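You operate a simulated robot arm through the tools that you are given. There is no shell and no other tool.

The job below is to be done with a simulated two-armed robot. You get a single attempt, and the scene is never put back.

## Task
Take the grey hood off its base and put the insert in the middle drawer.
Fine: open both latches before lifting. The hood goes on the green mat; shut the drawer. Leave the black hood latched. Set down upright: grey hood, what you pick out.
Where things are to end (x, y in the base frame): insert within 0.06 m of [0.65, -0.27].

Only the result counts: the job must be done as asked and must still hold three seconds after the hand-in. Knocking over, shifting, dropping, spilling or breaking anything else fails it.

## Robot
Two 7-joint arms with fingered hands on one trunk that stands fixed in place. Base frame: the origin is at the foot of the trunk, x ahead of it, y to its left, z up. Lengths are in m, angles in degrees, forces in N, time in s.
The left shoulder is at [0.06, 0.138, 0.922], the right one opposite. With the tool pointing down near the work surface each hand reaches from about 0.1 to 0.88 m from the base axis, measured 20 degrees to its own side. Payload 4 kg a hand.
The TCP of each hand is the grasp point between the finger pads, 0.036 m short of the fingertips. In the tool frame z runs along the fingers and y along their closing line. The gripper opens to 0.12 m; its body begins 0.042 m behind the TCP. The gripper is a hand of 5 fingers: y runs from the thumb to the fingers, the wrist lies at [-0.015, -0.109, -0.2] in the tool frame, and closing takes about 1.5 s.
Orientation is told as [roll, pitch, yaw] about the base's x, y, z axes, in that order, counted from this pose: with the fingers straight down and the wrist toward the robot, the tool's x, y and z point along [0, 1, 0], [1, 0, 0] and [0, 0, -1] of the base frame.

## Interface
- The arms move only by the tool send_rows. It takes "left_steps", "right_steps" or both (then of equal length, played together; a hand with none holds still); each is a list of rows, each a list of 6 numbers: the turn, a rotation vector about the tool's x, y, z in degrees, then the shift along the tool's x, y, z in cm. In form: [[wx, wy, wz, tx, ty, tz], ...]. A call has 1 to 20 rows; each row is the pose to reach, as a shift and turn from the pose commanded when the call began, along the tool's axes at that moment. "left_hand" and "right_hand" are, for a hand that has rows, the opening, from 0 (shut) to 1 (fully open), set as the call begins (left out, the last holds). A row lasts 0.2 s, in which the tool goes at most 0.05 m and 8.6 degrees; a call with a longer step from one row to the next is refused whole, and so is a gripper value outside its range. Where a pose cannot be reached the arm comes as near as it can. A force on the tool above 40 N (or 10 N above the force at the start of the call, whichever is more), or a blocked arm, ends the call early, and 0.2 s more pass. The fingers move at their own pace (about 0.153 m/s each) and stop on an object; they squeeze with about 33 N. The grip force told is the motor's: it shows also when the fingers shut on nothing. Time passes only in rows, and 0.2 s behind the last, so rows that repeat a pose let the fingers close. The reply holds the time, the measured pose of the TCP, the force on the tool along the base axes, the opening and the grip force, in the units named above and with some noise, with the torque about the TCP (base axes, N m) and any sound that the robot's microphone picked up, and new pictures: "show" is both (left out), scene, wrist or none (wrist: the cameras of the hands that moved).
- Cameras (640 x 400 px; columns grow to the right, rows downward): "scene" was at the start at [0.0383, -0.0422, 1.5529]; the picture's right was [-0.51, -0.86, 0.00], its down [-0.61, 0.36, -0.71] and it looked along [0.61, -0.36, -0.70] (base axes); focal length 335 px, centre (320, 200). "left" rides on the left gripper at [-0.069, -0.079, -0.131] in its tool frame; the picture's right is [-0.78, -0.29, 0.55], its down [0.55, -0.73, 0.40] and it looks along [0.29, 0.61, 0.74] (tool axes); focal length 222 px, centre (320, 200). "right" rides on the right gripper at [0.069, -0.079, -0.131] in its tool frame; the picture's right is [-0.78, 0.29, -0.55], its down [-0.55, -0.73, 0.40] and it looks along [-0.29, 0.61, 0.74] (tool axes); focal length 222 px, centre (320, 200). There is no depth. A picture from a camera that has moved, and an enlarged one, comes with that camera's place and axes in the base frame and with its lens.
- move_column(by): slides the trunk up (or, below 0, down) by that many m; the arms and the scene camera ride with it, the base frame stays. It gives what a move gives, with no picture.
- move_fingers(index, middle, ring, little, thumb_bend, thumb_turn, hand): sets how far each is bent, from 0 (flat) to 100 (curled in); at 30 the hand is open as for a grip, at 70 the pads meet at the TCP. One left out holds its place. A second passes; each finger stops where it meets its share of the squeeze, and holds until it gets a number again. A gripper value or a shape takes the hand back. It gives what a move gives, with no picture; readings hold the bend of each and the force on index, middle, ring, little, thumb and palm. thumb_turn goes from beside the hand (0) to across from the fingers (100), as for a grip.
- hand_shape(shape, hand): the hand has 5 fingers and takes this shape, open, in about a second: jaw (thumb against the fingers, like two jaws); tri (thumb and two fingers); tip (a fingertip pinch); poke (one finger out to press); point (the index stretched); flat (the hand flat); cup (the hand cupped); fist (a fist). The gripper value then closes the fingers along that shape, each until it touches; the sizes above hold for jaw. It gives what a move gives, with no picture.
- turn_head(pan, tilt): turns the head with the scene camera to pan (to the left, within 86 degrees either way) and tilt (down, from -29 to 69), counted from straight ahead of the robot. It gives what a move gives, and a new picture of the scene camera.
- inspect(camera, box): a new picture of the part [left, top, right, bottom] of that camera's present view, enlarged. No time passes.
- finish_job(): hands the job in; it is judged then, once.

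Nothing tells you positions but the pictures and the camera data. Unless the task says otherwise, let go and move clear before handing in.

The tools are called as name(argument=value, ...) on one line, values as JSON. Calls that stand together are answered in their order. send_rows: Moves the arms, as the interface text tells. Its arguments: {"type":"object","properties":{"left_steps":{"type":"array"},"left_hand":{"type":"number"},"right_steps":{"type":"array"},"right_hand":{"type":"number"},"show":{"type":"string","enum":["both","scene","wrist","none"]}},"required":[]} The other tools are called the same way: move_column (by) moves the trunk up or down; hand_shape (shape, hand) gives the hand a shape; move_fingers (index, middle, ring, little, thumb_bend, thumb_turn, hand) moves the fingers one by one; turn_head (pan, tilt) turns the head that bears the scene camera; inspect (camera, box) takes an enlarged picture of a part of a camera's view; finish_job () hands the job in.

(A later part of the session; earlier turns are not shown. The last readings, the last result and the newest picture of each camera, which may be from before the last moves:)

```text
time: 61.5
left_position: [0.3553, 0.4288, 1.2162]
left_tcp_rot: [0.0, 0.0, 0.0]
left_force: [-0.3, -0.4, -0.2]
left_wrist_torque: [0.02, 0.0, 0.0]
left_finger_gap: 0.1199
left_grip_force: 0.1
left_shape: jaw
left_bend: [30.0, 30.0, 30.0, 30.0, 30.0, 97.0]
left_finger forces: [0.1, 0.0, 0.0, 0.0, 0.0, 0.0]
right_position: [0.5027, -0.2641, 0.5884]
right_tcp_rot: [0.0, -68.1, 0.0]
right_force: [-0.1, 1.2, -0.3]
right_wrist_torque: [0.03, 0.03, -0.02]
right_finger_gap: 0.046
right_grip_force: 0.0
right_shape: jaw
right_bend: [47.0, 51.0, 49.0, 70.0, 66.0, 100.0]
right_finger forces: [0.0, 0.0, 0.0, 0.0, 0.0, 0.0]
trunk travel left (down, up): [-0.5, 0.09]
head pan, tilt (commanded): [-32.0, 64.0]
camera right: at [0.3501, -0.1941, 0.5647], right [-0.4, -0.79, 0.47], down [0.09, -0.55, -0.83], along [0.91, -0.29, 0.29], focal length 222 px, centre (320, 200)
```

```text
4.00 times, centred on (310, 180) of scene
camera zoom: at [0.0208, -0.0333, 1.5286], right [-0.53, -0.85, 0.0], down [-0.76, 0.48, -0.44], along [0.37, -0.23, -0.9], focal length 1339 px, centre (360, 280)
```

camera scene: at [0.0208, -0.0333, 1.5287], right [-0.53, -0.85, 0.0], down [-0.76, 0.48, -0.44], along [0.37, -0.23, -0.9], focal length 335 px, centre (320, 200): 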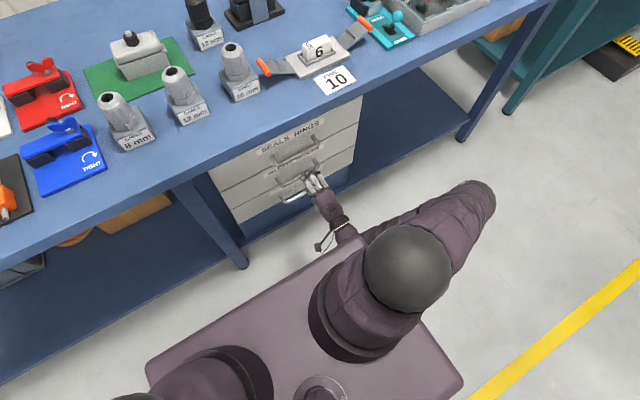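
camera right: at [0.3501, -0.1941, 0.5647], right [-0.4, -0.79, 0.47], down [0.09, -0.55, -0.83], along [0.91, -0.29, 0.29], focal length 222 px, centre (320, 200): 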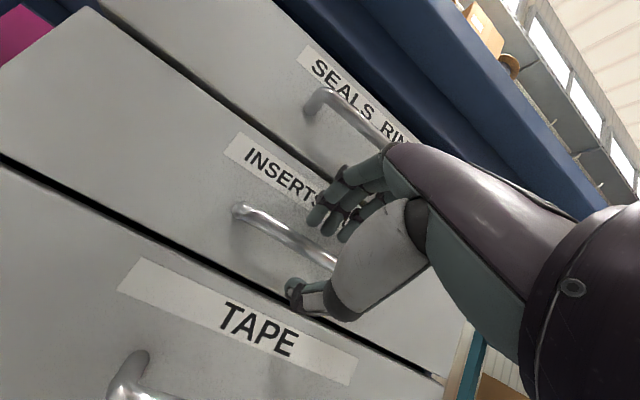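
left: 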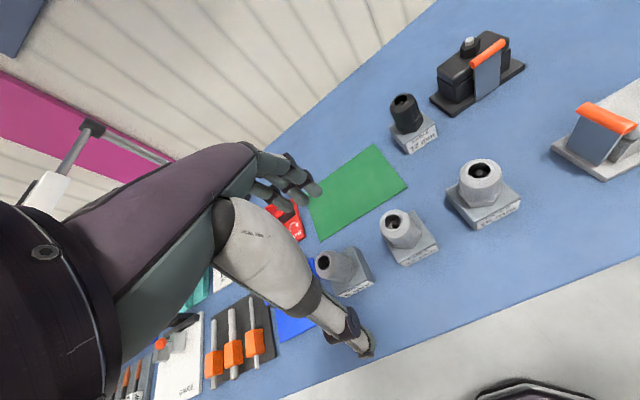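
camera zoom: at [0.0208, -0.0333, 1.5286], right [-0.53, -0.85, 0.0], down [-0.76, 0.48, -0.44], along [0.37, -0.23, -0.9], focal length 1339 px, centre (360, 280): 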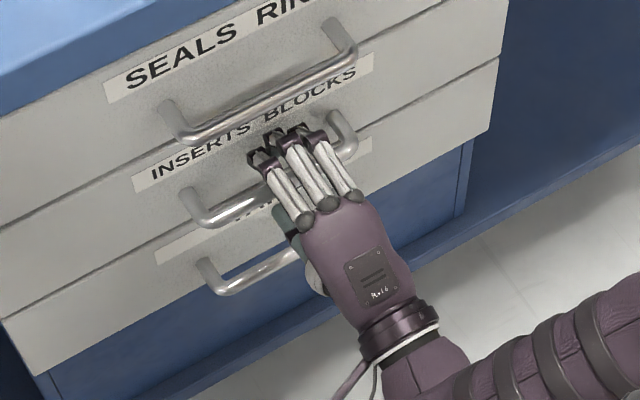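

The bar lies between the fingertips and thumb. Closing the hand on it.

send_rows(right_steps=[[0, 0, 0, 0, 0, 0], [0, 0, 0, 0, 0, 0], [0, 0, 0, 0, 0, 0], [0, 0, 0, 0, 0, 0], [0, 0, 0, 0, 0, 0], [0, 0, 0, 0, 0, 0], [0, 0, 0, 0, 0, 0]], right_hand=0, show="wrist")

inspect(camera="right", box=[180, 130, 440, 350])

```text
time: 63.1
left_position: [0.3562, 0.428, 1.2152]
left_tcp_rot: [0.0, 0.1, -0.1]
left_force: [1.0, 0.3, 0.3]
left_wrist_torque: [-0.03, 0.0, 0.0]
left_finger_gap: 0.12
left_grip_force: 0.1
left_shape: jaw
left_bend: [30.0, 30.0, 30.0, 30.0, 30.0, 97.0]
left_finger forces: [0.0, 0.1, 0.0, 0.0, 0.1, 0.0]
right_position: [0.5023, -0.263, 0.5859]
right_tcp_rot: [-0.1, -67.9, 0.0]
right_force: [5.8, 0.3, -6.3]
right_wrist_torque: [-0.19, 0.11, 0.0]
right_finger_gap: 0.0046
right_grip_force: 33.2
right_shape: jaw
right_bend: [69.0, 69.0, 67.0, 68.0, 71.0, 100.0]
right_finger forces: [12.9, 6.7, 3.4, 1.8, 28.5, 0.1]
trunk travel left (down, up): [-0.5, 0.09]
head pan, tilt (commanded): [-32.0, 64.0]
camera right: at [0.3503, -0.1943, 0.5645], right [-0.4, -0.78, 0.48], down [0.09, -0.55, -0.83], along [0.91, -0.29, 0.29], focal length 222 px, centre (320, 200)
```

right: 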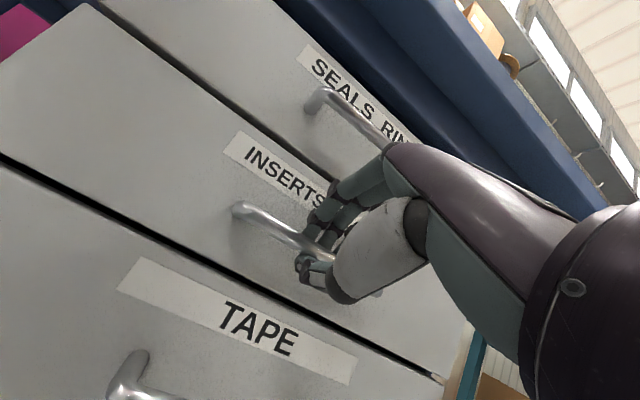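

```text
1.82 times, centred on (310, 240) of right
camera zoom: at [0.3503, -0.1943, 0.5645], right [-0.4, -0.78, 0.48], down [0.09, -0.55, -0.83], along [0.91, -0.29, 0.29], focal length 404 px, centre (338, 127)
```

zoom: 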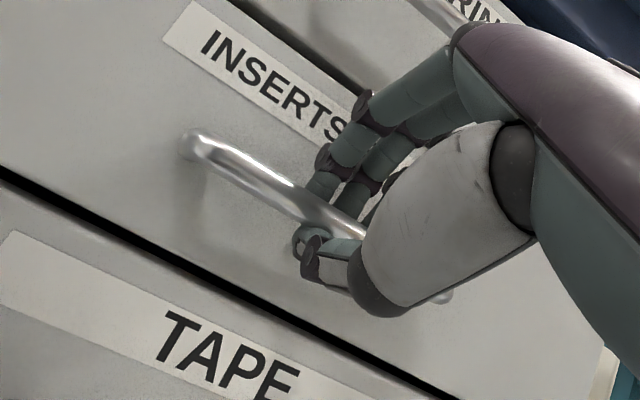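

The hand grips the bar. I'll pull straight back (-x), checking after a few centimetres.

send_rows(right_steps=[[0, 0, 0, 0, -0.375, -0.927], [0, 0, 0, 0, -0.75, -1.85], [0, 0, 0, 0, -1.12, -2.78], [0, 0, 0, 0, -1.5, -3.71], [0, 0, 0, 0, -1.87, -4.63], [0, 0, 0, 0, -2.25, -5.56]], show="both")

inspect(camera="scene", box=[200, 110, 380, 260])

```text
time: 64.5
left_position: [0.3553, 0.4291, 1.216]
left_tcp_rot: [-0.1, 0.0, 0.0]
left_force: [-0.9, 0.5, 0.6]
left_wrist_torque: [-0.01, -0.02, -0.01]
left_finger_gap: 0.1197
left_grip_force: 0.0
left_shape: jaw
left_bend: [30.0, 30.0, 30.0, 30.0, 30.0, 97.0]
left_finger forces: [0.1, 0.0, 0.0, 0.0, 0.0, 0.1]
right_position: [0.4419, -0.2627, 0.5881]
right_tcp_rot: [0.0, -67.9, 0.0]
right_force: [-0.2, 0.8, -7.6]
right_wrist_torque: [-0.2, 0.16, -0.05]
right_finger_gap: 0.0049
right_grip_force: 33.0
right_shape: jaw
right_bend: [70.0, 70.0, 67.0, 69.0, 71.0, 100.0]
right_finger forces: [12.2, 6.1, 3.1, 2.9, 29.7, 0.0]
trunk travel left (down, up): [-0.5, 0.09]
head pan, tilt (commanded): [-32.0, 64.0]
camera scene: at [0.0213, -0.0335, 1.5285], right [-0.53, -0.85, 0.0], down [-0.76, 0.48, -0.44], along [0.37, -0.23, -0.9], focal length 335 px, centre (320, 200)
camera right: at [0.2901, -0.1944, 0.5648], right [-0.4, -0.78, 0.48], down [0.09, -0.55, -0.83], along [0.91, -0.29, 0.29], focal length 222 px, centre (320, 200)
```

scene: 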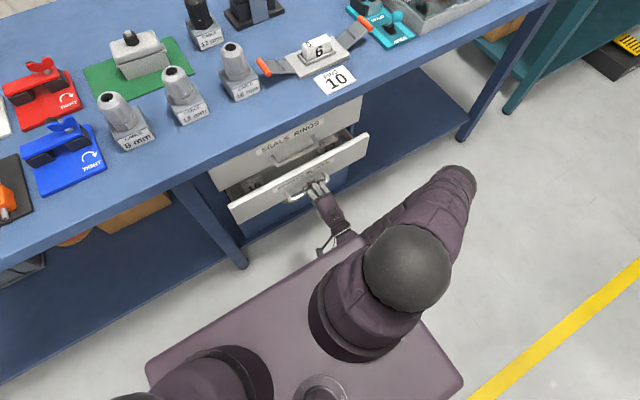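
right: 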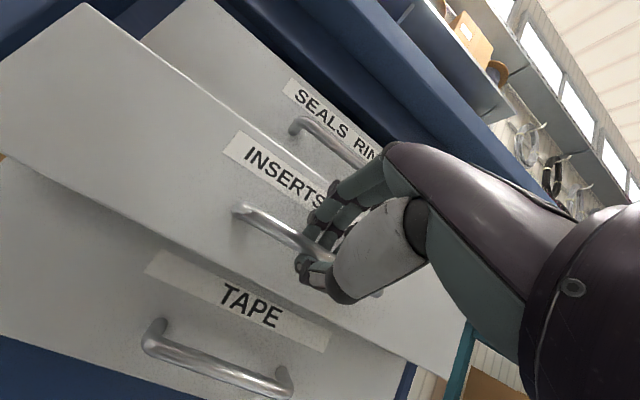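

```text
2.67 times, centred on (290, 185) of scene
camera zoom: at [0.0213, -0.0335, 1.5285], right [-0.53, -0.85, 0.0], down [-0.76, 0.48, -0.44], along [0.37, -0.23, -0.9], focal length 893 px, centre (400, 240)
```

zoom: 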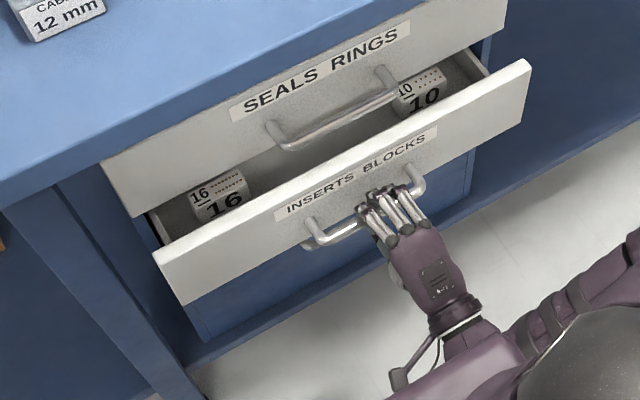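

The drawer opens smoothly, and inside are two other inserts (16 at left, 10 at right), leaving the middle free. I'll keep pulling slowly.

send_rows(right_steps=[[0, 0, 0, 0, -0.375, -0.927], [0, 0, 0, 0, -0.75, -1.85], [0, 0, 0, 0, -1.12, -2.78], [0, 0, 0, 0, -1.5, -3.71], [0, 0, 0, 0, -1.87, -4.63], [0, 0, 0, 0, -2.25, -5.56], [0, 0, 0, 0, -2.62, -6.49], [0, 0, 0, 0, -3.0, -7.42]], show="scene")

inspect(camera="scene", box=[200, 110, 380, 260])

```text
time: 66.3
left_position: [0.356, 0.4287, 1.2162]
left_tcp_rot: [-0.1, 0.0, 0.1]
left_force: [0.1, 0.1, -0.5]
left_wrist_torque: [0.01, 0.06, 0.02]
left_finger_gap: 0.12
left_grip_force: 0.1
left_shape: jaw
left_bend: [30.0, 30.0, 30.0, 30.0, 30.0, 97.0]
left_finger forces: [0.0, 0.0, 0.1, 0.0, 0.1, 0.1]
right_position: [0.3607, -0.2627, 0.5872]
right_tcp_rot: [0.0, -67.9, 0.1]
right_force: [-0.4, -1.1, -3.4]
right_wrist_torque: [-0.31, 0.06, -0.15]
right_finger_gap: 0.0045
right_grip_force: 33.2
right_shape: jaw
right_bend: [70.0, 70.0, 67.0, 69.0, 71.0, 100.0]
right_finger forces: [12.0, 6.1, 3.5, 4.6, 28.0, 0.0]
trunk travel left (down, up): [-0.5, 0.09]
head pan, tilt (commanded): [-32.0, 64.0]
camera scene: at [0.0209, -0.0335, 1.5287], right [-0.53, -0.85, 0.0], down [-0.76, 0.48, -0.44], along [0.37, -0.23, -0.9], focal length 335 px, centre (320, 200)
```

scene: 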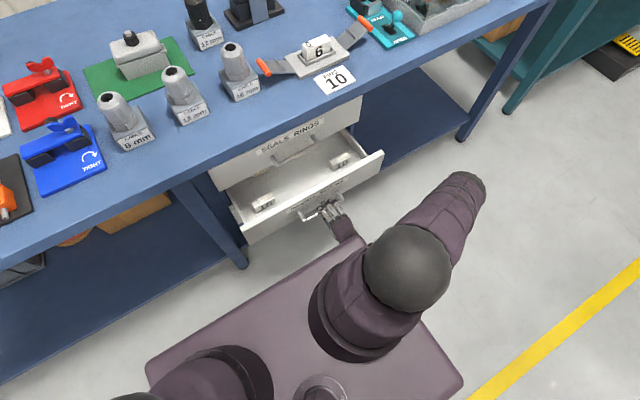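

```text
2.67 times, centred on (290, 185) of scene
camera zoom: at [0.0209, -0.0335, 1.5287], right [-0.53, -0.85, 0.0], down [-0.76, 0.48, -0.44], along [0.37, -0.23, -0.9], focal length 893 px, centre (400, 240)
```

zoom: 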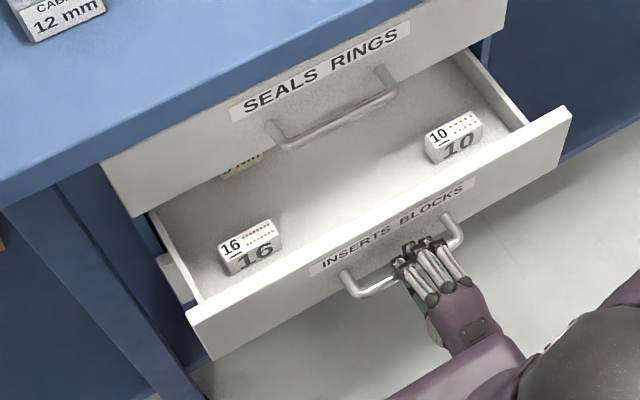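

Opened about 14 cm so far with no resistance. I'll pull a further 8 cm.

send_rows(right_steps=[[0, 0, 0, 0, -0.375, -0.927], [0, 0, 0, 0, -0.75, -1.85], [0, 0, 0, 0, -1.12, -2.78], [0, 0, 0, 0, -1.5, -3.71], [0, 0, 0, 0, -1.87, -4.63], [0, 0, 0, 0, -2.25, -5.56], [0, 0, 0, 0, -2.62, -6.49], [0, 0, 0, 0, -3.0, -7.42]], show="scene")

inspect(camera="scene", box=[200, 110, 400, 270])

```text
time: 68.1
left_position: [0.3566, 0.4299, 1.2161]
left_tcp_rot: [0.0, -0.1, 0.0]
left_force: [-0.8, 0.2, 0.1]
left_wrist_torque: [0.03, 0.0, 0.03]
left_finger_gap: 0.1199
left_grip_force: 0.1
left_shape: jaw
left_bend: [30.0, 30.0, 30.0, 30.0, 30.0, 97.0]
left_finger forces: [0.1, 0.0, 0.0, 0.1, 0.1, 0.1]
right_position: [0.2808, -0.2628, 0.5875]
right_tcp_rot: [0.1, -68.0, -0.1]
right_force: [-0.2, 0.2, -1.4]
right_wrist_torque: [-0.27, 0.07, -0.1]
right_finger_gap: 0.0047
right_grip_force: 32.9
right_shape: jaw
right_bend: [70.0, 70.0, 67.0, 69.0, 71.0, 100.0]
right_finger forces: [11.5, 5.8, 3.8, 3.9, 26.8, 0.0]
trunk travel left (down, up): [-0.5, 0.09]
head pan, tilt (commanded): [-32.0, 64.0]
camera scene: at [0.0208, -0.0334, 1.5286], right [-0.53, -0.85, 0.0], down [-0.76, 0.48, -0.44], along [0.37, -0.23, -0.9], focal length 335 px, centre (320, 200)
```

scene: 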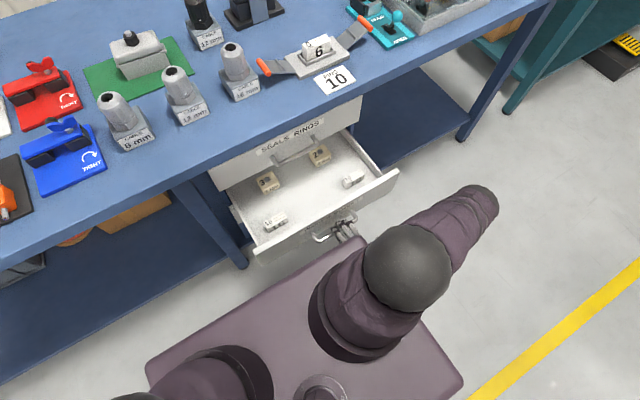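

```text
2.50 times, centred on (300, 190) of scene
camera zoom: at [0.0208, -0.0334, 1.5286], right [-0.53, -0.85, 0.0], down [-0.76, 0.48, -0.44], along [0.37, -0.23, -0.9], focal length 837 px, centre (370, 225)
```

zoom: 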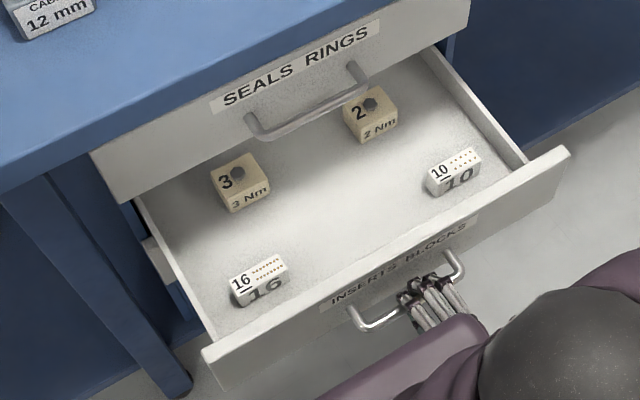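

The drawer is open 22 cm; the target spot (now about [0.43, -0.27]) lies midway between the 16 and 10 inserts and is free. I'll pull about 3 cm more for hand clearance from the top handle.

send_rows(right_steps=[[0, 0, 0, 0, -0.375, -0.927], [0, 0, 0, 0, -0.75, -1.85], [0, 0, 0, 0, -1.12, -2.78], [0, 0, 0, 0, -1.12, -2.78]], show="scene")

```text
time: 69.1
left_position: [0.3558, 0.4279, 1.2158]
left_tcp_rot: [0.0, -0.1, 0.1]
left_force: [0.4, -0.4, 0.4]
left_wrist_torque: [-0.04, 0.02, -0.01]
left_finger_gap: 0.1198
left_grip_force: 0.1
left_shape: jaw
left_bend: [30.0, 30.0, 30.0, 30.0, 30.0, 97.0]
left_finger forces: [0.0, 0.0, 0.1, 0.0, 0.0, 0.1]
right_position: [0.2507, -0.263, 0.5878]
right_tcp_rot: [0.1, -67.9, 0.0]
right_force: [-0.1, 0.1, -7.1]
right_wrist_torque: [-0.21, 0.14, -0.06]
right_finger_gap: 0.0047
right_grip_force: 33.1
right_shape: jaw
right_bend: [70.0, 70.0, 67.0, 69.0, 71.0, 100.0]
right_finger forces: [11.3, 5.6, 3.0, 2.4, 27.8, 0.0]
trunk travel left (down, up): [-0.5, 0.09]
head pan, tilt (commanded): [-32.0, 64.0]
camera scene: at [0.0209, -0.0335, 1.5286], right [-0.53, -0.85, 0.0], down [-0.76, 0.48, -0.44], along [0.37, -0.23, -0.9], focal length 335 px, centre (320, 200)
```

scene: 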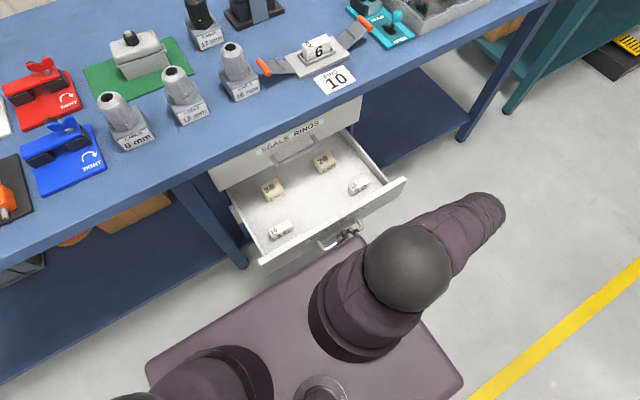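

Open by 25 cm. I'll release the handle and back the fingers off it.

send_rows(right_steps=[[0, 0, 0, 0, 0, 0], [0, 0, 0, 0, 0, 0], [0, 0, 0, 0, 0, 0], [0, 0, 0, 0, 0, 0], [0, 0, 0, 0, 0, -1], [0, 0, 0, 0, 0, -2], [0, 0, 0, 0, 0, -3.2], [0, 0, 0, 0, 0, -4.4], [0, 0, 0, 0, 0, -5.5]], right_hand=0.7, show="both")

```text
time: 71.1
left_position: [0.3558, 0.429, 1.2156]
left_tcp_rot: [0.0, -0.1, 0.0]
left_force: [0.3, 0.5, -0.5]
left_wrist_torque: [0.0, -0.02, 0.0]
left_finger_gap: 0.1198
left_grip_force: 0.0
left_shape: jaw
left_bend: [30.0, 30.0, 30.0, 30.0, 30.0, 97.0]
left_finger forces: [0.0, 0.0, 0.1, 0.0, 0.0, 0.0]
right_position: [0.1994, -0.2638, 0.6091]
right_tcp_rot: [-0.1, -68.1, 0.1]
right_force: [-1.2, 0.1, -0.7]
right_wrist_torque: [-0.02, -0.01, -0.03]
right_finger_gap: 0.0841
right_grip_force: 0.1
right_shape: jaw
right_bend: [35.0, 38.0, 37.0, 59.0, 42.0, 99.0]
right_finger forces: [0.0, 0.1, 0.1, 0.0, 0.0, 0.1]
trunk travel left (down, up): [-0.5, 0.09]
head pan, tilt (commanded): [-32.0, 64.0]
camera scene: at [0.0206, -0.0333, 1.5286], right [-0.53, -0.85, 0.0], down [-0.76, 0.48, -0.44], along [0.37, -0.23, -0.9], focal length 335 px, centre (320, 200)
camera right: at [0.0478, -0.1949, 0.5855], right [-0.4, -0.78, 0.47], down [0.09, -0.55, -0.83], along [0.91, -0.29, 0.29], focal length 222 px, centre (320, 200)
```

scene: 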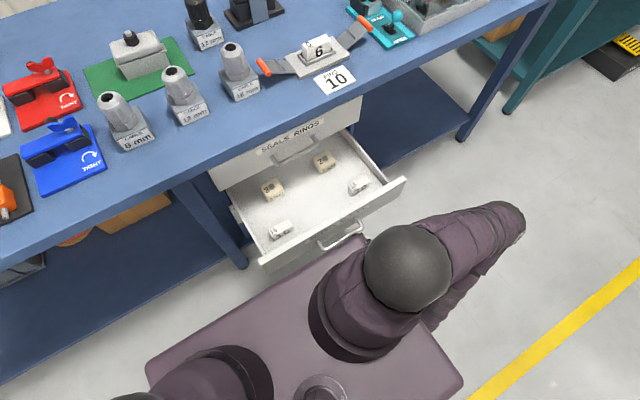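
right: 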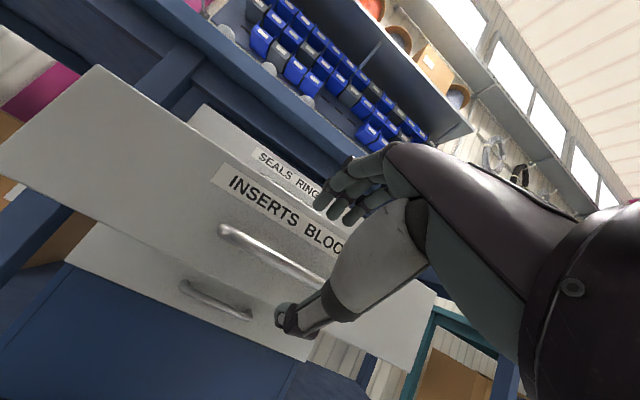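

The drawer stays open. I'll take the hand out to the right and up, levelling it back to fingers-down.

send_rows(right_steps=[[0, 0, 0, -4, 0, 0], [0, 0, 0, -8, 0, 0], [0, 0, 0, -12, 0, 0], [0, 0, 0, -16, 0, 0], [0, 0, 0, -20, 0, 0], [0, 0, 0, -23, 0, 0], [0, 0, 0, -23, 3.7, -1.5], [7, 0, 0, -23, 7.4, -3], [14, 0, 0, -23, 11.1, -4.5], [21, 0, 0, -23, 14.8, -6], [28, 0, 0, -23, 18.5, -7.5], [35, 0, 0, -23, 22.2, -9], [42, 0, 0, -23, 25.9, -10.5], [49, 0, 0, -23, 29.6, -12], [56, 0, 0, -23, 33.3, -13.5], [63, 0, 0, -23, 37, -15], [68, 0, 0, -23, 40.7, -16.5], [68, 0, 0, -23, 44.4, -18]], right_hand=0.7, show="scene")

```text
time: 74.9
left_position: [0.3557, 0.4299, 1.2155]
left_tcp_rot: [0.0, 0.0, 0.0]
left_force: [0.0, 0.4, 0.9]
left_wrist_torque: [0.01, -0.03, -0.01]
left_finger_gap: 0.1198
left_grip_force: 0.1
left_shape: jaw
left_bend: [30.0, 30.0, 30.0, 30.0, 30.0, 97.0]
left_finger forces: [0.0, 0.1, 0.0, 0.1, 0.0, 0.0]
right_position: [0.1995, -0.4935, 1.089]
right_tcp_rot: [0.0, 0.1, 0.1]
right_force: [-0.9, 0.4, 0.4]
right_wrist_torque: [0.01, -0.01, 0.0]
right_finger_gap: 0.084
right_grip_force: 0.1
right_shape: jaw
right_bend: [35.0, 38.0, 37.0, 59.0, 41.0, 99.0]
right_finger forces: [0.1, 0.0, 0.0, 0.0, 0.1, 0.0]
right hand out of reach, approached as far as the arm can: row 13, 14, 15
trunk travel left (down, up): [-0.5, 0.09]
head pan, tilt (commanded): [-32.0, 64.0]
camera scene: at [0.0204, -0.0325, 1.5286], right [-0.53, -0.85, 0.0], down [-0.76, 0.48, -0.44], along [0.37, -0.23, -0.9], focal length 335 px, centre (320, 200)
```

scene: 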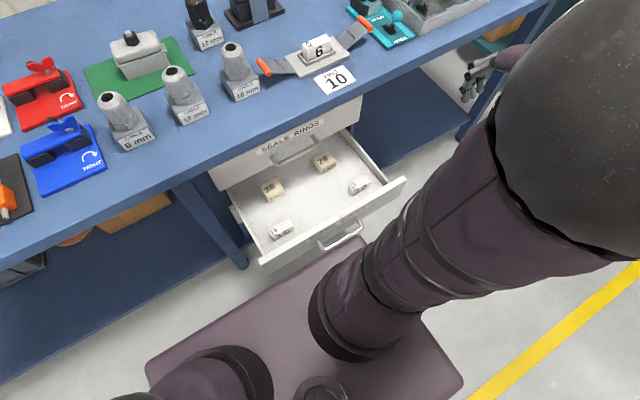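

Now I'll move over the base, above the insert.

send_rows(right_steps=[[0, 0, 0, 1, 4, -1], [0, 0, 0, 2, 8, -2], [0, 0, 0, 3, 12, -3], [0, 0, 0, 4, 16, -3], [0, 0, 0, 5, 20, -3], [0, 0, 0, 6, 24, -3], [0, 0, 0, 7, 28, -3], [0, 0, 0, 8, 32, -3], [0, 0, 0, 9, 36, -3], [0, 0, 0, 10, 39, -3], [0, 0, 0, 10, 40, -3]], show="wrist")

turn_head(pan=-40, tilt=42)

inspect(camera="right", box=[170, 190, 340, 320])

inspect(camera="scene", box=[210, 160, 350, 270])

```text
time: 77.3
left_position: [0.3551, 0.432, 1.2139]
left_tcp_rot: [-0.2, 0.0, 0.2]
left_force: [0.0, 0.7, -0.2]
left_wrist_torque: [-0.1, -0.02, -0.01]
left_finger_gap: 0.1196
left_grip_force: 0.1
left_shape: jaw
left_bend: [30.0, 30.0, 30.0, 30.0, 30.0, 97.0]
left_finger forces: [0.0, 0.0, 0.0, 0.0, 0.1, 0.0]
right_position: [0.5894, -0.3892, 1.1206]
right_tcp_rot: [-0.2, -0.1, 0.2]
right_force: [0.4, 0.5, 0.8]
right_wrist_torque: [-0.06, 0.03, 0.0]
right_finger_gap: 0.084
right_grip_force: 0.0
right_shape: jaw
right_bend: [35.0, 38.0, 37.0, 59.0, 41.0, 99.0]
right_finger forces: [0.1, 0.0, 0.1, 0.1, 0.1, 0.0]
right hand out of reach, approached as far as the arm can: row 11
trunk travel left (down, up): [-0.5, 0.09]
head pan, tilt (commanded): [-32.0, 64.0]
camera right: at [0.5098, -0.3207, 1.2522], right [0.29, -0.78, 0.55], down [-0.73, -0.55, -0.4], along [0.61, -0.29, -0.74], focal length 222 px, centre (320, 200)
```

right: 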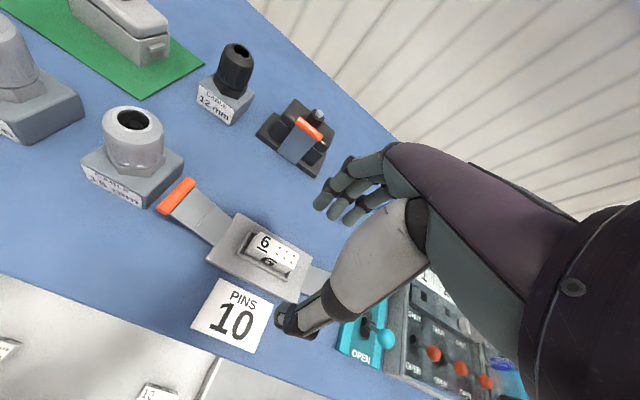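

```text
time: 78.2
left_position: [0.3564, 0.4287, 1.2156]
left_tcp_rot: [0.0, 0.1, 0.1]
left_force: [-0.3, 0.5, 0.3]
left_wrist_torque: [0.01, 0.05, 0.01]
left_finger_gap: 0.1197
left_grip_force: 0.1
left_shape: jaw
left_bend: [30.0, 30.0, 30.0, 30.0, 30.0, 97.0]
left_finger forces: [0.0, 0.0, 0.0, 0.0, 0.0, 0.1]
right_position: [0.5883, -0.3926, 1.1189]
right_tcp_rot: [0.0, -0.1, 0.0]
right_force: [-0.2, 0.3, 0.0]
right_wrist_torque: [0.05, -0.01, -0.03]
right_finger_gap: 0.0838
right_grip_force: 0.0
right_shape: jaw
right_bend: [35.0, 38.0, 37.0, 59.0, 41.0, 99.0]
right_finger forces: [0.0, 0.0, 0.0, 0.0, 0.0, 0.0]
trunk travel left (down, up): [-0.5, 0.09]
head pan, tilt (commanded): [-40.0, 42.0]
camera scene: at [0.0324, -0.054, 1.5568], right [-0.64, -0.77, 0.0], down [-0.51, 0.43, -0.74], along [0.57, -0.48, -0.67], focal length 335 px, centre (320, 200)
```

scene: 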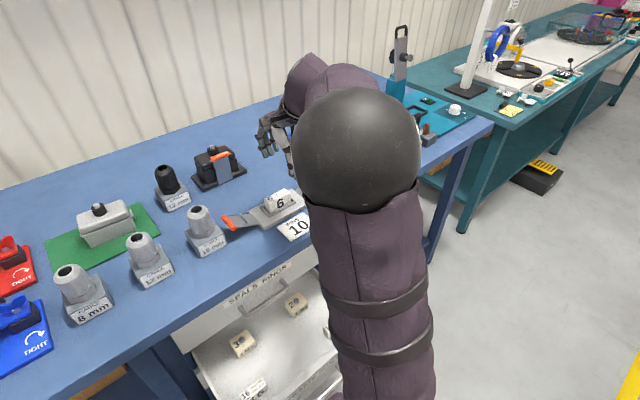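

```text
3.08 times, centred on (255, 255) of right
camera zoom: at [0.5099, -0.324, 1.2513], right [0.29, -0.78, 0.55], down [-0.73, -0.55, -0.4], along [0.61, -0.29, -0.74], focal length 684 px, centre (520, 31)
```

zoom: 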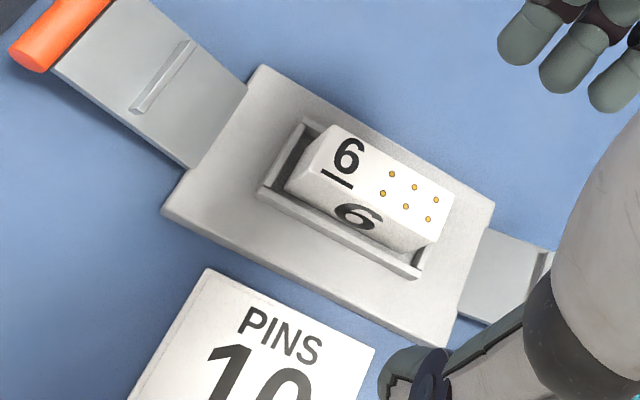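

```text
3.64 times, centred on (280, 215) of scene
camera zoom: at [0.0324, -0.054, 1.5568], right [-0.64, -0.77, 0.0], down [-0.51, 0.43, -0.74], along [0.57, -0.48, -0.67], focal length 1218 px, centre (466, 146)
```

zoom: 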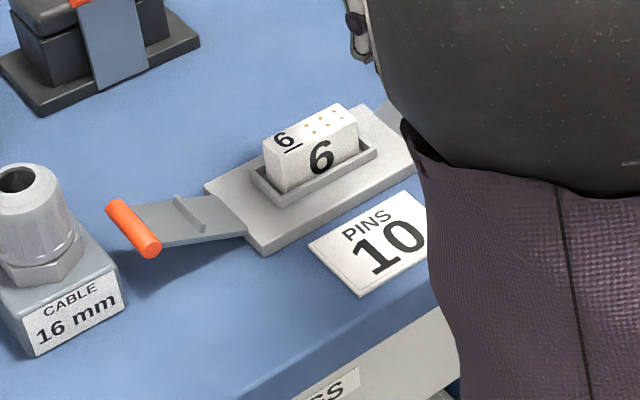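

The insert top is at about x 0.622–0.650, y -0.369…-0.442, z 0.95. I'll descend with the hand part-open so the fingertips stop just above the collar.

send_rows(right_steps=[[0, 0, 0, 0, 2.4, 1], [0, 0, 0, 0, 4.75, 3], [0, 0, 0, 0, 4.75, 6], [0, 0, 0, 0, 4.75, 9], [0, 0, 0, 0, 4.75, 12], [0, 0, 0, 0, 4.75, 14.5], [0, 0, 0, 0, 4.75, 15.9], [0, 0, 0, 0, 4.75, 15.9]], right_hand=0.7, show="both")

inspect(camera="right", box=[180, 170, 400, 370])

inspect(camera="scene", box=[210, 150, 350, 270])

```text
time: 80.0
left_position: [0.3565, 0.4303, 1.2161]
left_tcp_rot: [0.0, 0.0, 0.0]
left_force: [0.6, -0.1, 0.1]
left_wrist_torque: [-0.03, -0.01, 0.0]
left_finger_gap: 0.1199
left_grip_force: 0.1
left_shape: jaw
left_bend: [30.0, 30.0, 30.0, 30.0, 30.0, 97.0]
left_finger forces: [0.0, 0.0, 0.1, 0.1, 0.1, 0.0]
right_position: [0.5813, -0.3327, 0.9877]
right_tcp_rot: [0.2, -0.4, 0.2]
right_force: [-0.8, 0.2, -0.6]
right_wrist_torque: [-0.06, 0.0, 0.01]
right_finger_gap: 0.0842
right_grip_force: 0.0
right_shape: jaw
right_bend: [35.0, 38.0, 37.0, 59.0, 41.0, 99.0]
right_finger forces: [0.0, 0.1, 0.0, 0.0, 0.1, 0.0]
right hand out of reach, approached as far as the arm can: row 1, 2, 3, 4, 5, 6, 7, 8
trunk travel left (down, up): [-0.5, 0.09]
head pan, tilt (commanded): [-40.0, 42.0]
camera scene: at [0.0328, -0.0533, 1.557], right [-0.64, -0.77, 0.0], down [-0.51, 0.43, -0.74], along [0.57, -0.48, -0.67], focal length 335 px, centre (320, 200)
camera right: at [0.5006, -0.2633, 1.1199], right [0.29, -0.79, 0.55], down [-0.73, -0.55, -0.4], along [0.62, -0.28, -0.73], focal length 222 px, centre (320, 200)
```

scene: 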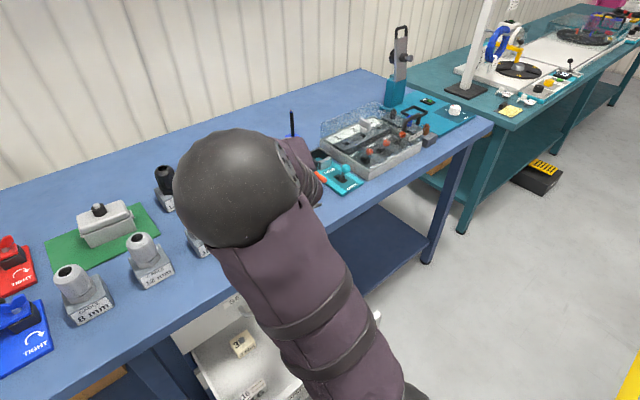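
right: 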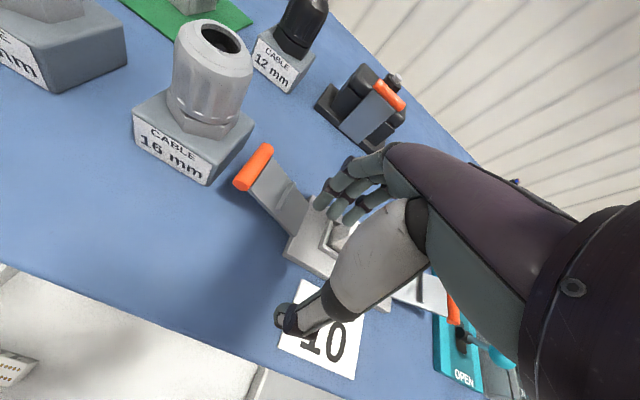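

```text
2.00 times, centred on (290, 270) of right
camera zoom: at [0.5006, -0.2633, 1.1199], right [0.29, -0.79, 0.55], down [-0.73, -0.55, -0.4], along [0.62, -0.28, -0.73], focal length 444 px, centre (380, 60)
```

zoom: 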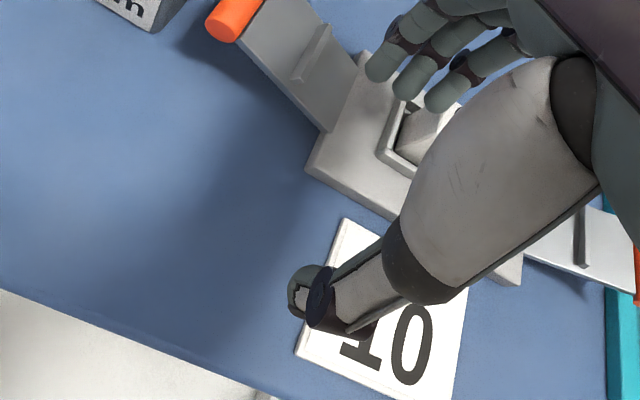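

```text
3.33 times, centred on (280, 210) of scene
camera zoom: at [0.0328, -0.0533, 1.557], right [-0.64, -0.77, 0.0], down [-0.51, 0.43, -0.74], along [0.57, -0.48, -0.67], focal length 1116 px, centre (453, 167)
```

zoom: 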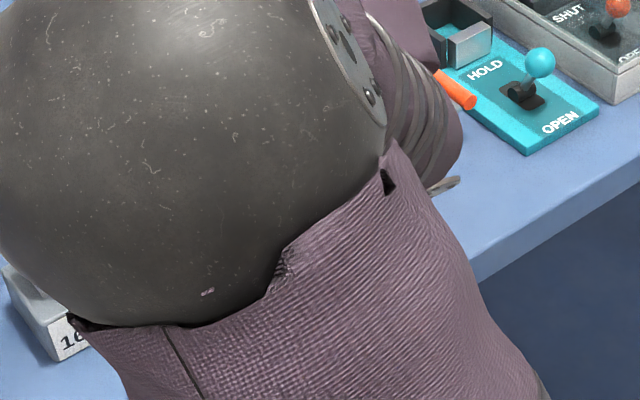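

The arm arrived in an awkward elbow-up configuration and is stopping short of the pose (nothing is touched). I'll raise straight up and then unwind the elbow before trying again.

send_rows(right_steps=[[0, 0, 0, 0, 0, -3], [0, 0, 0, 0, -1, -6], [0, 0, 0, 0, -2, -9], [0, 0, 0, 0, -3, -12], [0, 0, 0, 0, -5, -15], [0, 0, 0, -1, -8, -18], [0, 0, 0, -2, -11, -20], [0, 0, 0, -3, -14, -22]], show="both")

```text
time: 81.8
left_position: [0.3554, 0.4284, 1.216]
left_tcp_rot: [0.1, 0.1, 0.0]
left_force: [-0.2, 0.2, 0.4]
left_wrist_torque: [-0.02, 0.02, 0.01]
left_finger_gap: 0.12
left_grip_force: 0.0
left_shape: jaw
left_bend: [30.0, 30.0, 30.0, 30.0, 30.0, 97.0]
left_finger forces: [0.0, 0.0, 0.0, 0.0, 0.0, 0.0]
right_position: [0.438, -0.3606, 1.206]
right_tcp_rot: [0.1, 0.0, 0.0]
right_force: [-0.4, 0.1, -0.3]
right_wrist_torque: [0.01, 0.01, -0.01]
right_finger_gap: 0.0842
right_grip_force: 0.1
right_shape: jaw
right_bend: [35.0, 38.0, 37.0, 59.0, 41.0, 99.0]
right_finger forces: [0.0, 0.0, 0.0, 0.0, 0.1, 0.0]
trunk travel left (down, up): [-0.5, 0.09]
head pan, tilt (commanded): [-40.0, 42.0]
camera scene: at [0.0316, -0.0542, 1.5569], right [-0.64, -0.77, 0.0], down [-0.51, 0.43, -0.74], along [0.57, -0.48, -0.67], focal length 335 px, centre (320, 200)
camera right: at [0.3591, -0.292, 1.3384], right [0.29, -0.79, 0.55], down [-0.73, -0.55, -0.4], along [0.61, -0.29, -0.74], focal length 222 px, centre (320, 200)
```

scene: 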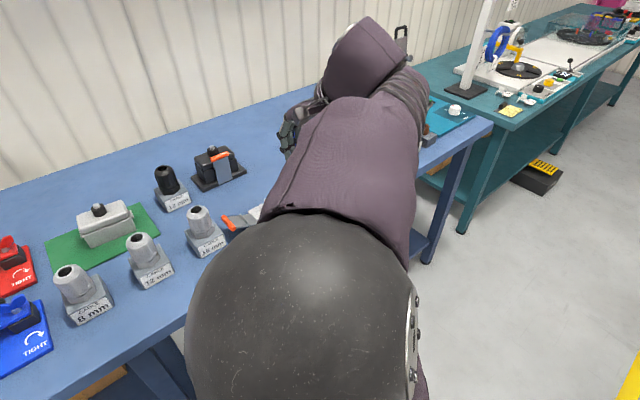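
right: 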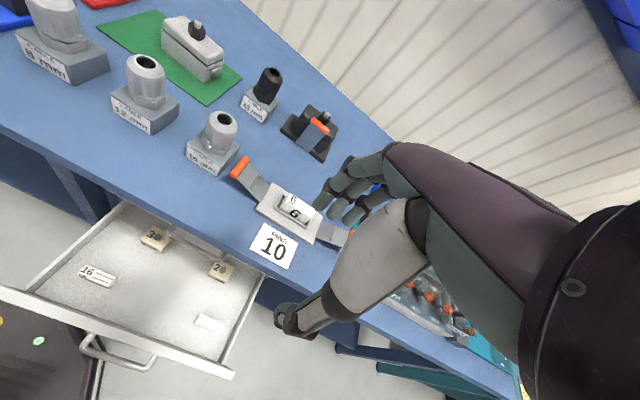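

The elbow is still up near the camera. I'll check whether the posture relaxes on its own while moving toward the original start pose.

send_rows(right_steps=[[0, 0, 0, -2, -2, 0], [0, 0, 0, -4, -4, 0], [0, 0, 0, -6, -6, 0], [0, 0, 0, -8, -8, 0], [0, 0, 0, -8, -8, 0], [0, 0, 0, -8, -8, 0], [0, 0, 0, -8, -8, 0], [0, 0, 0, -8, -8, 0], [0, 0, 0, -8, -8, 0], [0, 0, 0, -8, -8, 0]], show="scene")

turn_head(pan=-60, tilt=40)

```text
time: 84.0
left_position: [0.3559, 0.4287, 1.2153]
left_tcp_rot: [0.1, -0.1, 0.0]
left_force: [0.6, -0.8, -0.3]
left_wrist_torque: [0.0, 0.02, 0.01]
left_finger_gap: 0.1195
left_grip_force: 0.0
left_shape: jaw
left_bend: [30.0, 30.0, 30.0, 30.0, 30.0, 97.0]
left_finger forces: [0.0, 0.0, 0.1, 0.1, 0.1, 0.0]
right_position: [0.3621, -0.4422, 1.206]
right_tcp_rot: [0.0, 0.0, 0.0]
right_force: [0.2, -1.2, 0.5]
right_wrist_torque: [-0.02, -0.03, -0.05]
right_finger_gap: 0.0843
right_grip_force: 0.0
right_shape: jaw
right_bend: [35.0, 38.0, 37.0, 59.0, 41.0, 99.0]
right_finger forces: [0.0, 0.0, 0.0, 0.0, 0.0, 0.0]
trunk travel left (down, up): [-0.5, 0.09]
head pan, tilt (commanded): [-40.0, 42.0]
camera scene: at [0.0323, -0.0542, 1.5569], right [-0.64, -0.77, 0.0], down [-0.51, 0.43, -0.74], along [0.57, -0.48, -0.67], focal length 335 px, centre (320, 200)
```

scene: 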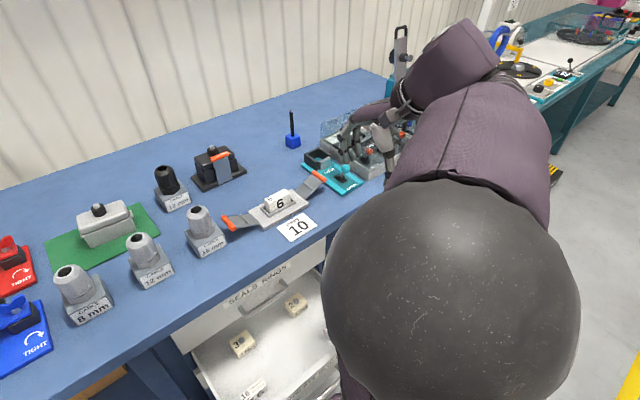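

```text
time: 84.8
left_position: [0.3553, 0.429, 1.2156]
left_tcp_rot: [0.0, 0.0, 0.0]
left_force: [0.2, -1.4, 0.4]
left_wrist_torque: [0.03, 0.02, -0.03]
left_finger_gap: 0.1201
left_grip_force: 0.0
left_shape: jaw
left_bend: [30.0, 30.0, 30.0, 30.0, 30.0, 97.0]
left_finger forces: [0.0, 0.0, 0.1, 0.0, 0.0, 0.0]
right_position: [0.362, -0.4432, 1.207]
right_tcp_rot: [0.1, 0.1, 0.1]
right_force: [-0.5, -0.3, -0.5]
right_wrist_torque: [0.02, 0.02, 0.0]
right_finger_gap: 0.0837
right_grip_force: 0.0
right_shape: jaw
right_bend: [35.0, 38.0, 37.0, 59.0, 41.0, 99.0]
right_finger forces: [0.0, 0.0, 0.0, 0.1, 0.0, 0.0]
trunk travel left (down, up): [-0.5, 0.09]
head pan, tilt (commanded): [-60.0, 40.0]
camera scene: at [0.0108, -0.0741, 1.5598], right [-0.87, -0.5, 0.0], down [-0.32, 0.56, -0.77], along [0.38, -0.66, -0.64], focal length 335 px, centre (320, 200)
```

scene: 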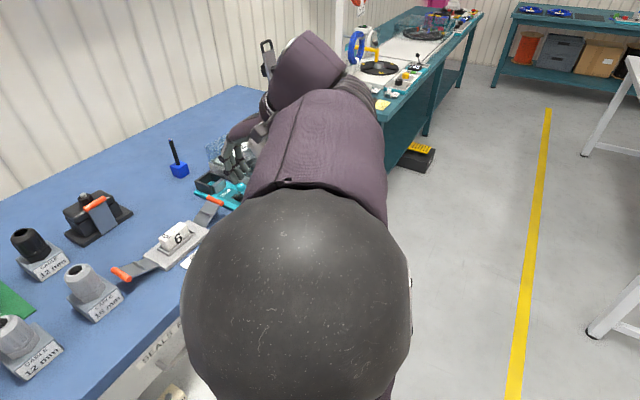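

The posture does not relax by itself. I'll retrace the path that flipped it: back to [0.20, -0.49, 1.09], then down with the hand pitching forward, to bring the elbow to the side again.

send_rows(right_steps=[[0, 0, 0, -1, -3.3, 2.4], [0, 0, 0, -2, -6.6, 4.8], [0, 0, 0, -3, -9.9, 7.2], [0, 0, 0, -4, -13.2, 9.6], [0, 0, 0, -5.1, -16.2, 11.7], [0, 0, 0, -5.1, -16.2, 15.7], [-5, 0, 0, -5.1, -16.2, 19.7], [-12, 0, 0, -5.1, -16.2, 23.7], [-19, 0, 0, -5.1, -16.2, 27.7], [-26, 0, 0, -5.1, -16.2, 31.7], [-33, 0, 0, -5.1, -16.2, 35.7], [-40, 0, 0, -5.1, -16.2, 39.7], [-47, 0, 0, -5.1, -16.2, 43.7], [-54, 0, 0, -5.1, -16.2, 47.7], [-61, 0, 0, -5.1, -16.2, 51.7], [-68, 0, 0, -5.1, -16.2, 55.7], [-68, 0, 0, -5.1, -16.2, 57.7]], show="scene")

```text
time: 88.4
left_position: [0.3561, 0.4284, 1.215]
left_tcp_rot: [0.0, 0.1, 0.0]
left_force: [-0.2, -0.3, 0.2]
left_wrist_torque: [-0.02, 0.01, 0.0]
left_finger_gap: 0.1197
left_grip_force: 0.0
left_shape: jaw
left_bend: [30.0, 30.0, 30.0, 30.0, 30.0, 97.0]
left_finger forces: [0.1, 0.0, 0.0, 0.0, 0.1, 0.0]
right_position: [0.2014, -0.5068, 0.6965]
right_tcp_rot: [0.0, -68.0, 0.0]
right_force: [-0.4, -0.2, 0.1]
right_wrist_torque: [0.01, 0.03, -0.03]
right_finger_gap: 0.0842
right_grip_force: 0.1
right_shape: jaw
right_bend: [35.0, 38.0, 37.0, 59.0, 41.0, 99.0]
right_finger forces: [0.0, 0.0, 0.1, 0.0, 0.1, 0.0]
right hand out of reach, approached as far as the arm can: row 8, 16, 17
trunk travel left (down, up): [-0.5, 0.09]
head pan, tilt (commanded): [-60.0, 40.0]
camera scene: at [0.0107, -0.0742, 1.5598], right [-0.87, -0.5, 0.0], down [-0.32, 0.56, -0.77], along [0.38, -0.66, -0.64], focal length 335 px, centre (320, 200)
```

scene: 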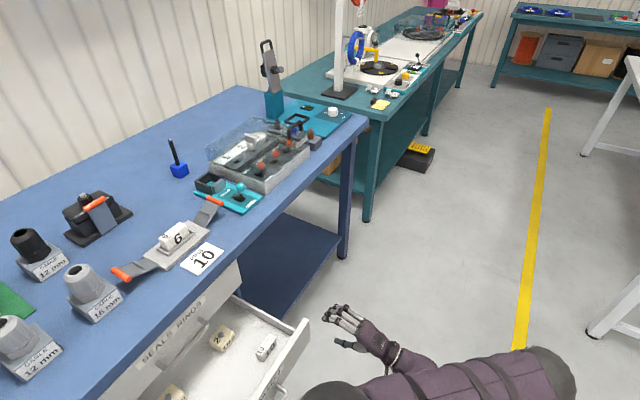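

The elbow is back at the side. I'll now go around the right of the open drawer, level the hand there, and rise in front of the bench.

send_rows(right_steps=[[0, 0, 0, -4, 0, 0], [0, 0, 0, -8, 0, 0], [0, 0, 0, -12, 0, 0], [8, 0, 0, -12, 1.4, 3.3], [16, 0, 0, -12, 2.7, 6.7], [24, 0, 0, -12, 4.1, 10], [32, 0, 0, -12, 5.4, 13.3], [40, 0, 0, -12, 6.7, 16.7], [48, 0, 0, -12, 6.7, 16.7], [56, 0, 0, -12, 6.7, 16.7], [64, 0, 0, -12, 6.7, 16.7], [68, 0, 0, -12, 6.7, 16.7], [68, 0, 0, -12, 10.4, 15.2], [68, 0, 0, -12, 14.1, 13.7], [68, 0, 0, -12, 17.8, 12.2], [68, 0, 0, -12, 21.5, 10.7], [68, 0, 0, -12, 25.2, 9.2], [68, 0, 0, -12, 28.9, 7.7]], show="scene")

```text
time: 92.2
left_position: [0.3559, 0.4292, 1.2162]
left_tcp_rot: [-0.1, 0.0, -0.1]
left_force: [-0.1, 0.7, 0.1]
left_wrist_torque: [-0.01, 0.01, 0.02]
left_finger_gap: 0.1198
left_grip_force: 0.0
left_shape: jaw
left_bend: [30.0, 30.0, 30.0, 30.0, 30.0, 97.0]
left_finger forces: [0.1, 0.1, 0.0, 0.0, 0.0, 0.0]
right_position: [0.3828, -0.6288, 0.934]
right_tcp_rot: [0.0, 0.0, 0.0]
right_force: [0.1, -0.3, 0.2]
right_wrist_torque: [-0.02, 0.0, 0.02]
right_finger_gap: 0.0839
right_grip_force: 0.1
right_shape: jaw
right_bend: [35.0, 38.0, 37.0, 59.0, 41.0, 99.0]
right_finger forces: [0.0, 0.0, 0.0, 0.0, 0.0, 0.0]
trunk travel left (down, up): [-0.5, 0.09]
head pan, tilt (commanded): [-60.0, 40.0]
camera scene: at [0.0105, -0.0735, 1.5598], right [-0.87, -0.5, 0.0], down [-0.32, 0.56, -0.77], along [0.38, -0.66, -0.64], focal length 335 px, centre (320, 200)
```

scene: 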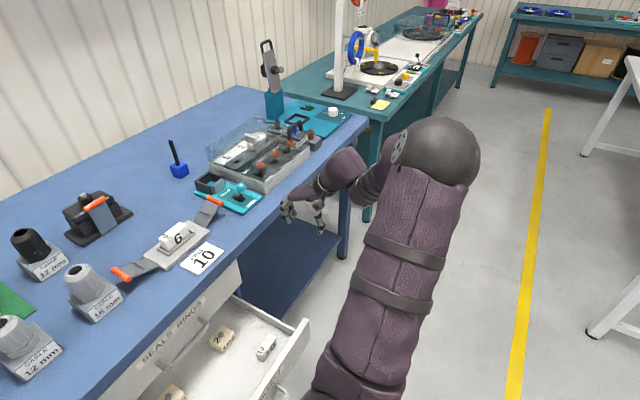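

The elbow is out to the right again, as it was before. Now up and over to above the insert.

send_rows(right_steps=[[0, 0, 0, 0, 0, -4], [0, 0, 0, 0, 0, -8], [0, 0, 0, 0, 0, -12], [0, 0, 0, 0, 0, -16], [0, 0, 0, 1.5, 1, -20], [0, 0, 0, 4.5, 4, -21], [0, 0, 0, 7.5, 7, -21], [0, 0, 0, 10.5, 10, -21], [0, 0, 0, 13.5, 13, -21], [0, 0, 0, 16.5, 16, -21], [0, 0, 0, 19.5, 19, -21], [0, 0, 0, 22, 22, -21], [0, 0, 0, 23.6, 24, -21], [0, 0, 0, 23.6, 25, -21]], show="both")

```text
time: 95.2
left_position: [0.3559, 0.4287, 1.2159]
left_tcp_rot: [0.0, 0.0, 0.0]
left_force: [-0.2, -0.6, 0.3]
left_wrist_torque: [-0.01, 0.02, 0.01]
left_finger_gap: 0.1198
left_grip_force: 0.1
left_shape: jaw
left_bend: [30.0, 30.0, 30.0, 30.0, 30.0, 97.0]
left_finger forces: [0.0, 0.1, 0.0, 0.1, 0.0, 0.1]
right_position: [0.6347, -0.3931, 1.1442]
right_tcp_rot: [0.0, 0.0, 0.1]
right_force: [-0.7, -0.4, 0.4]
right_wrist_torque: [0.03, 0.0, -0.01]
right_finger_gap: 0.0838
right_grip_force: 0.1
right_shape: jaw
right_bend: [35.0, 38.0, 37.0, 59.0, 41.0, 99.0]
right_finger forces: [0.0, 0.0, 0.1, 0.1, 0.0, 0.0]
trunk travel left (down, up): [-0.5, 0.09]
head pan, tilt (commanded): [-60.0, 40.0]
camera scene: at [0.011, -0.0744, 1.5598], right [-0.87, -0.5, 0.0], down [-0.32, 0.56, -0.77], along [0.38, -0.66, -0.64], focal length 335 px, centre (320, 200)
camera right: at [0.5551, -0.324, 1.2763], right [0.29, -0.79, 0.55], down [-0.74, -0.55, -0.4], along [0.61, -0.29, -0.74], focal length 222 px, centre (320, 200)
```

scene: 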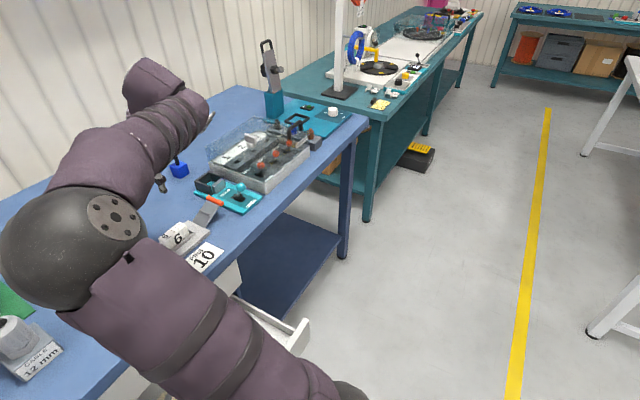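
right: 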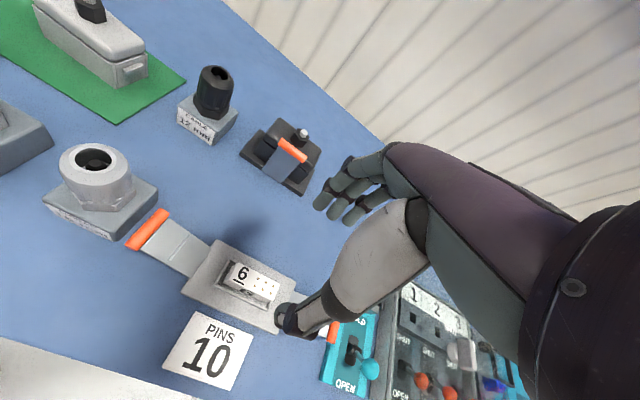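

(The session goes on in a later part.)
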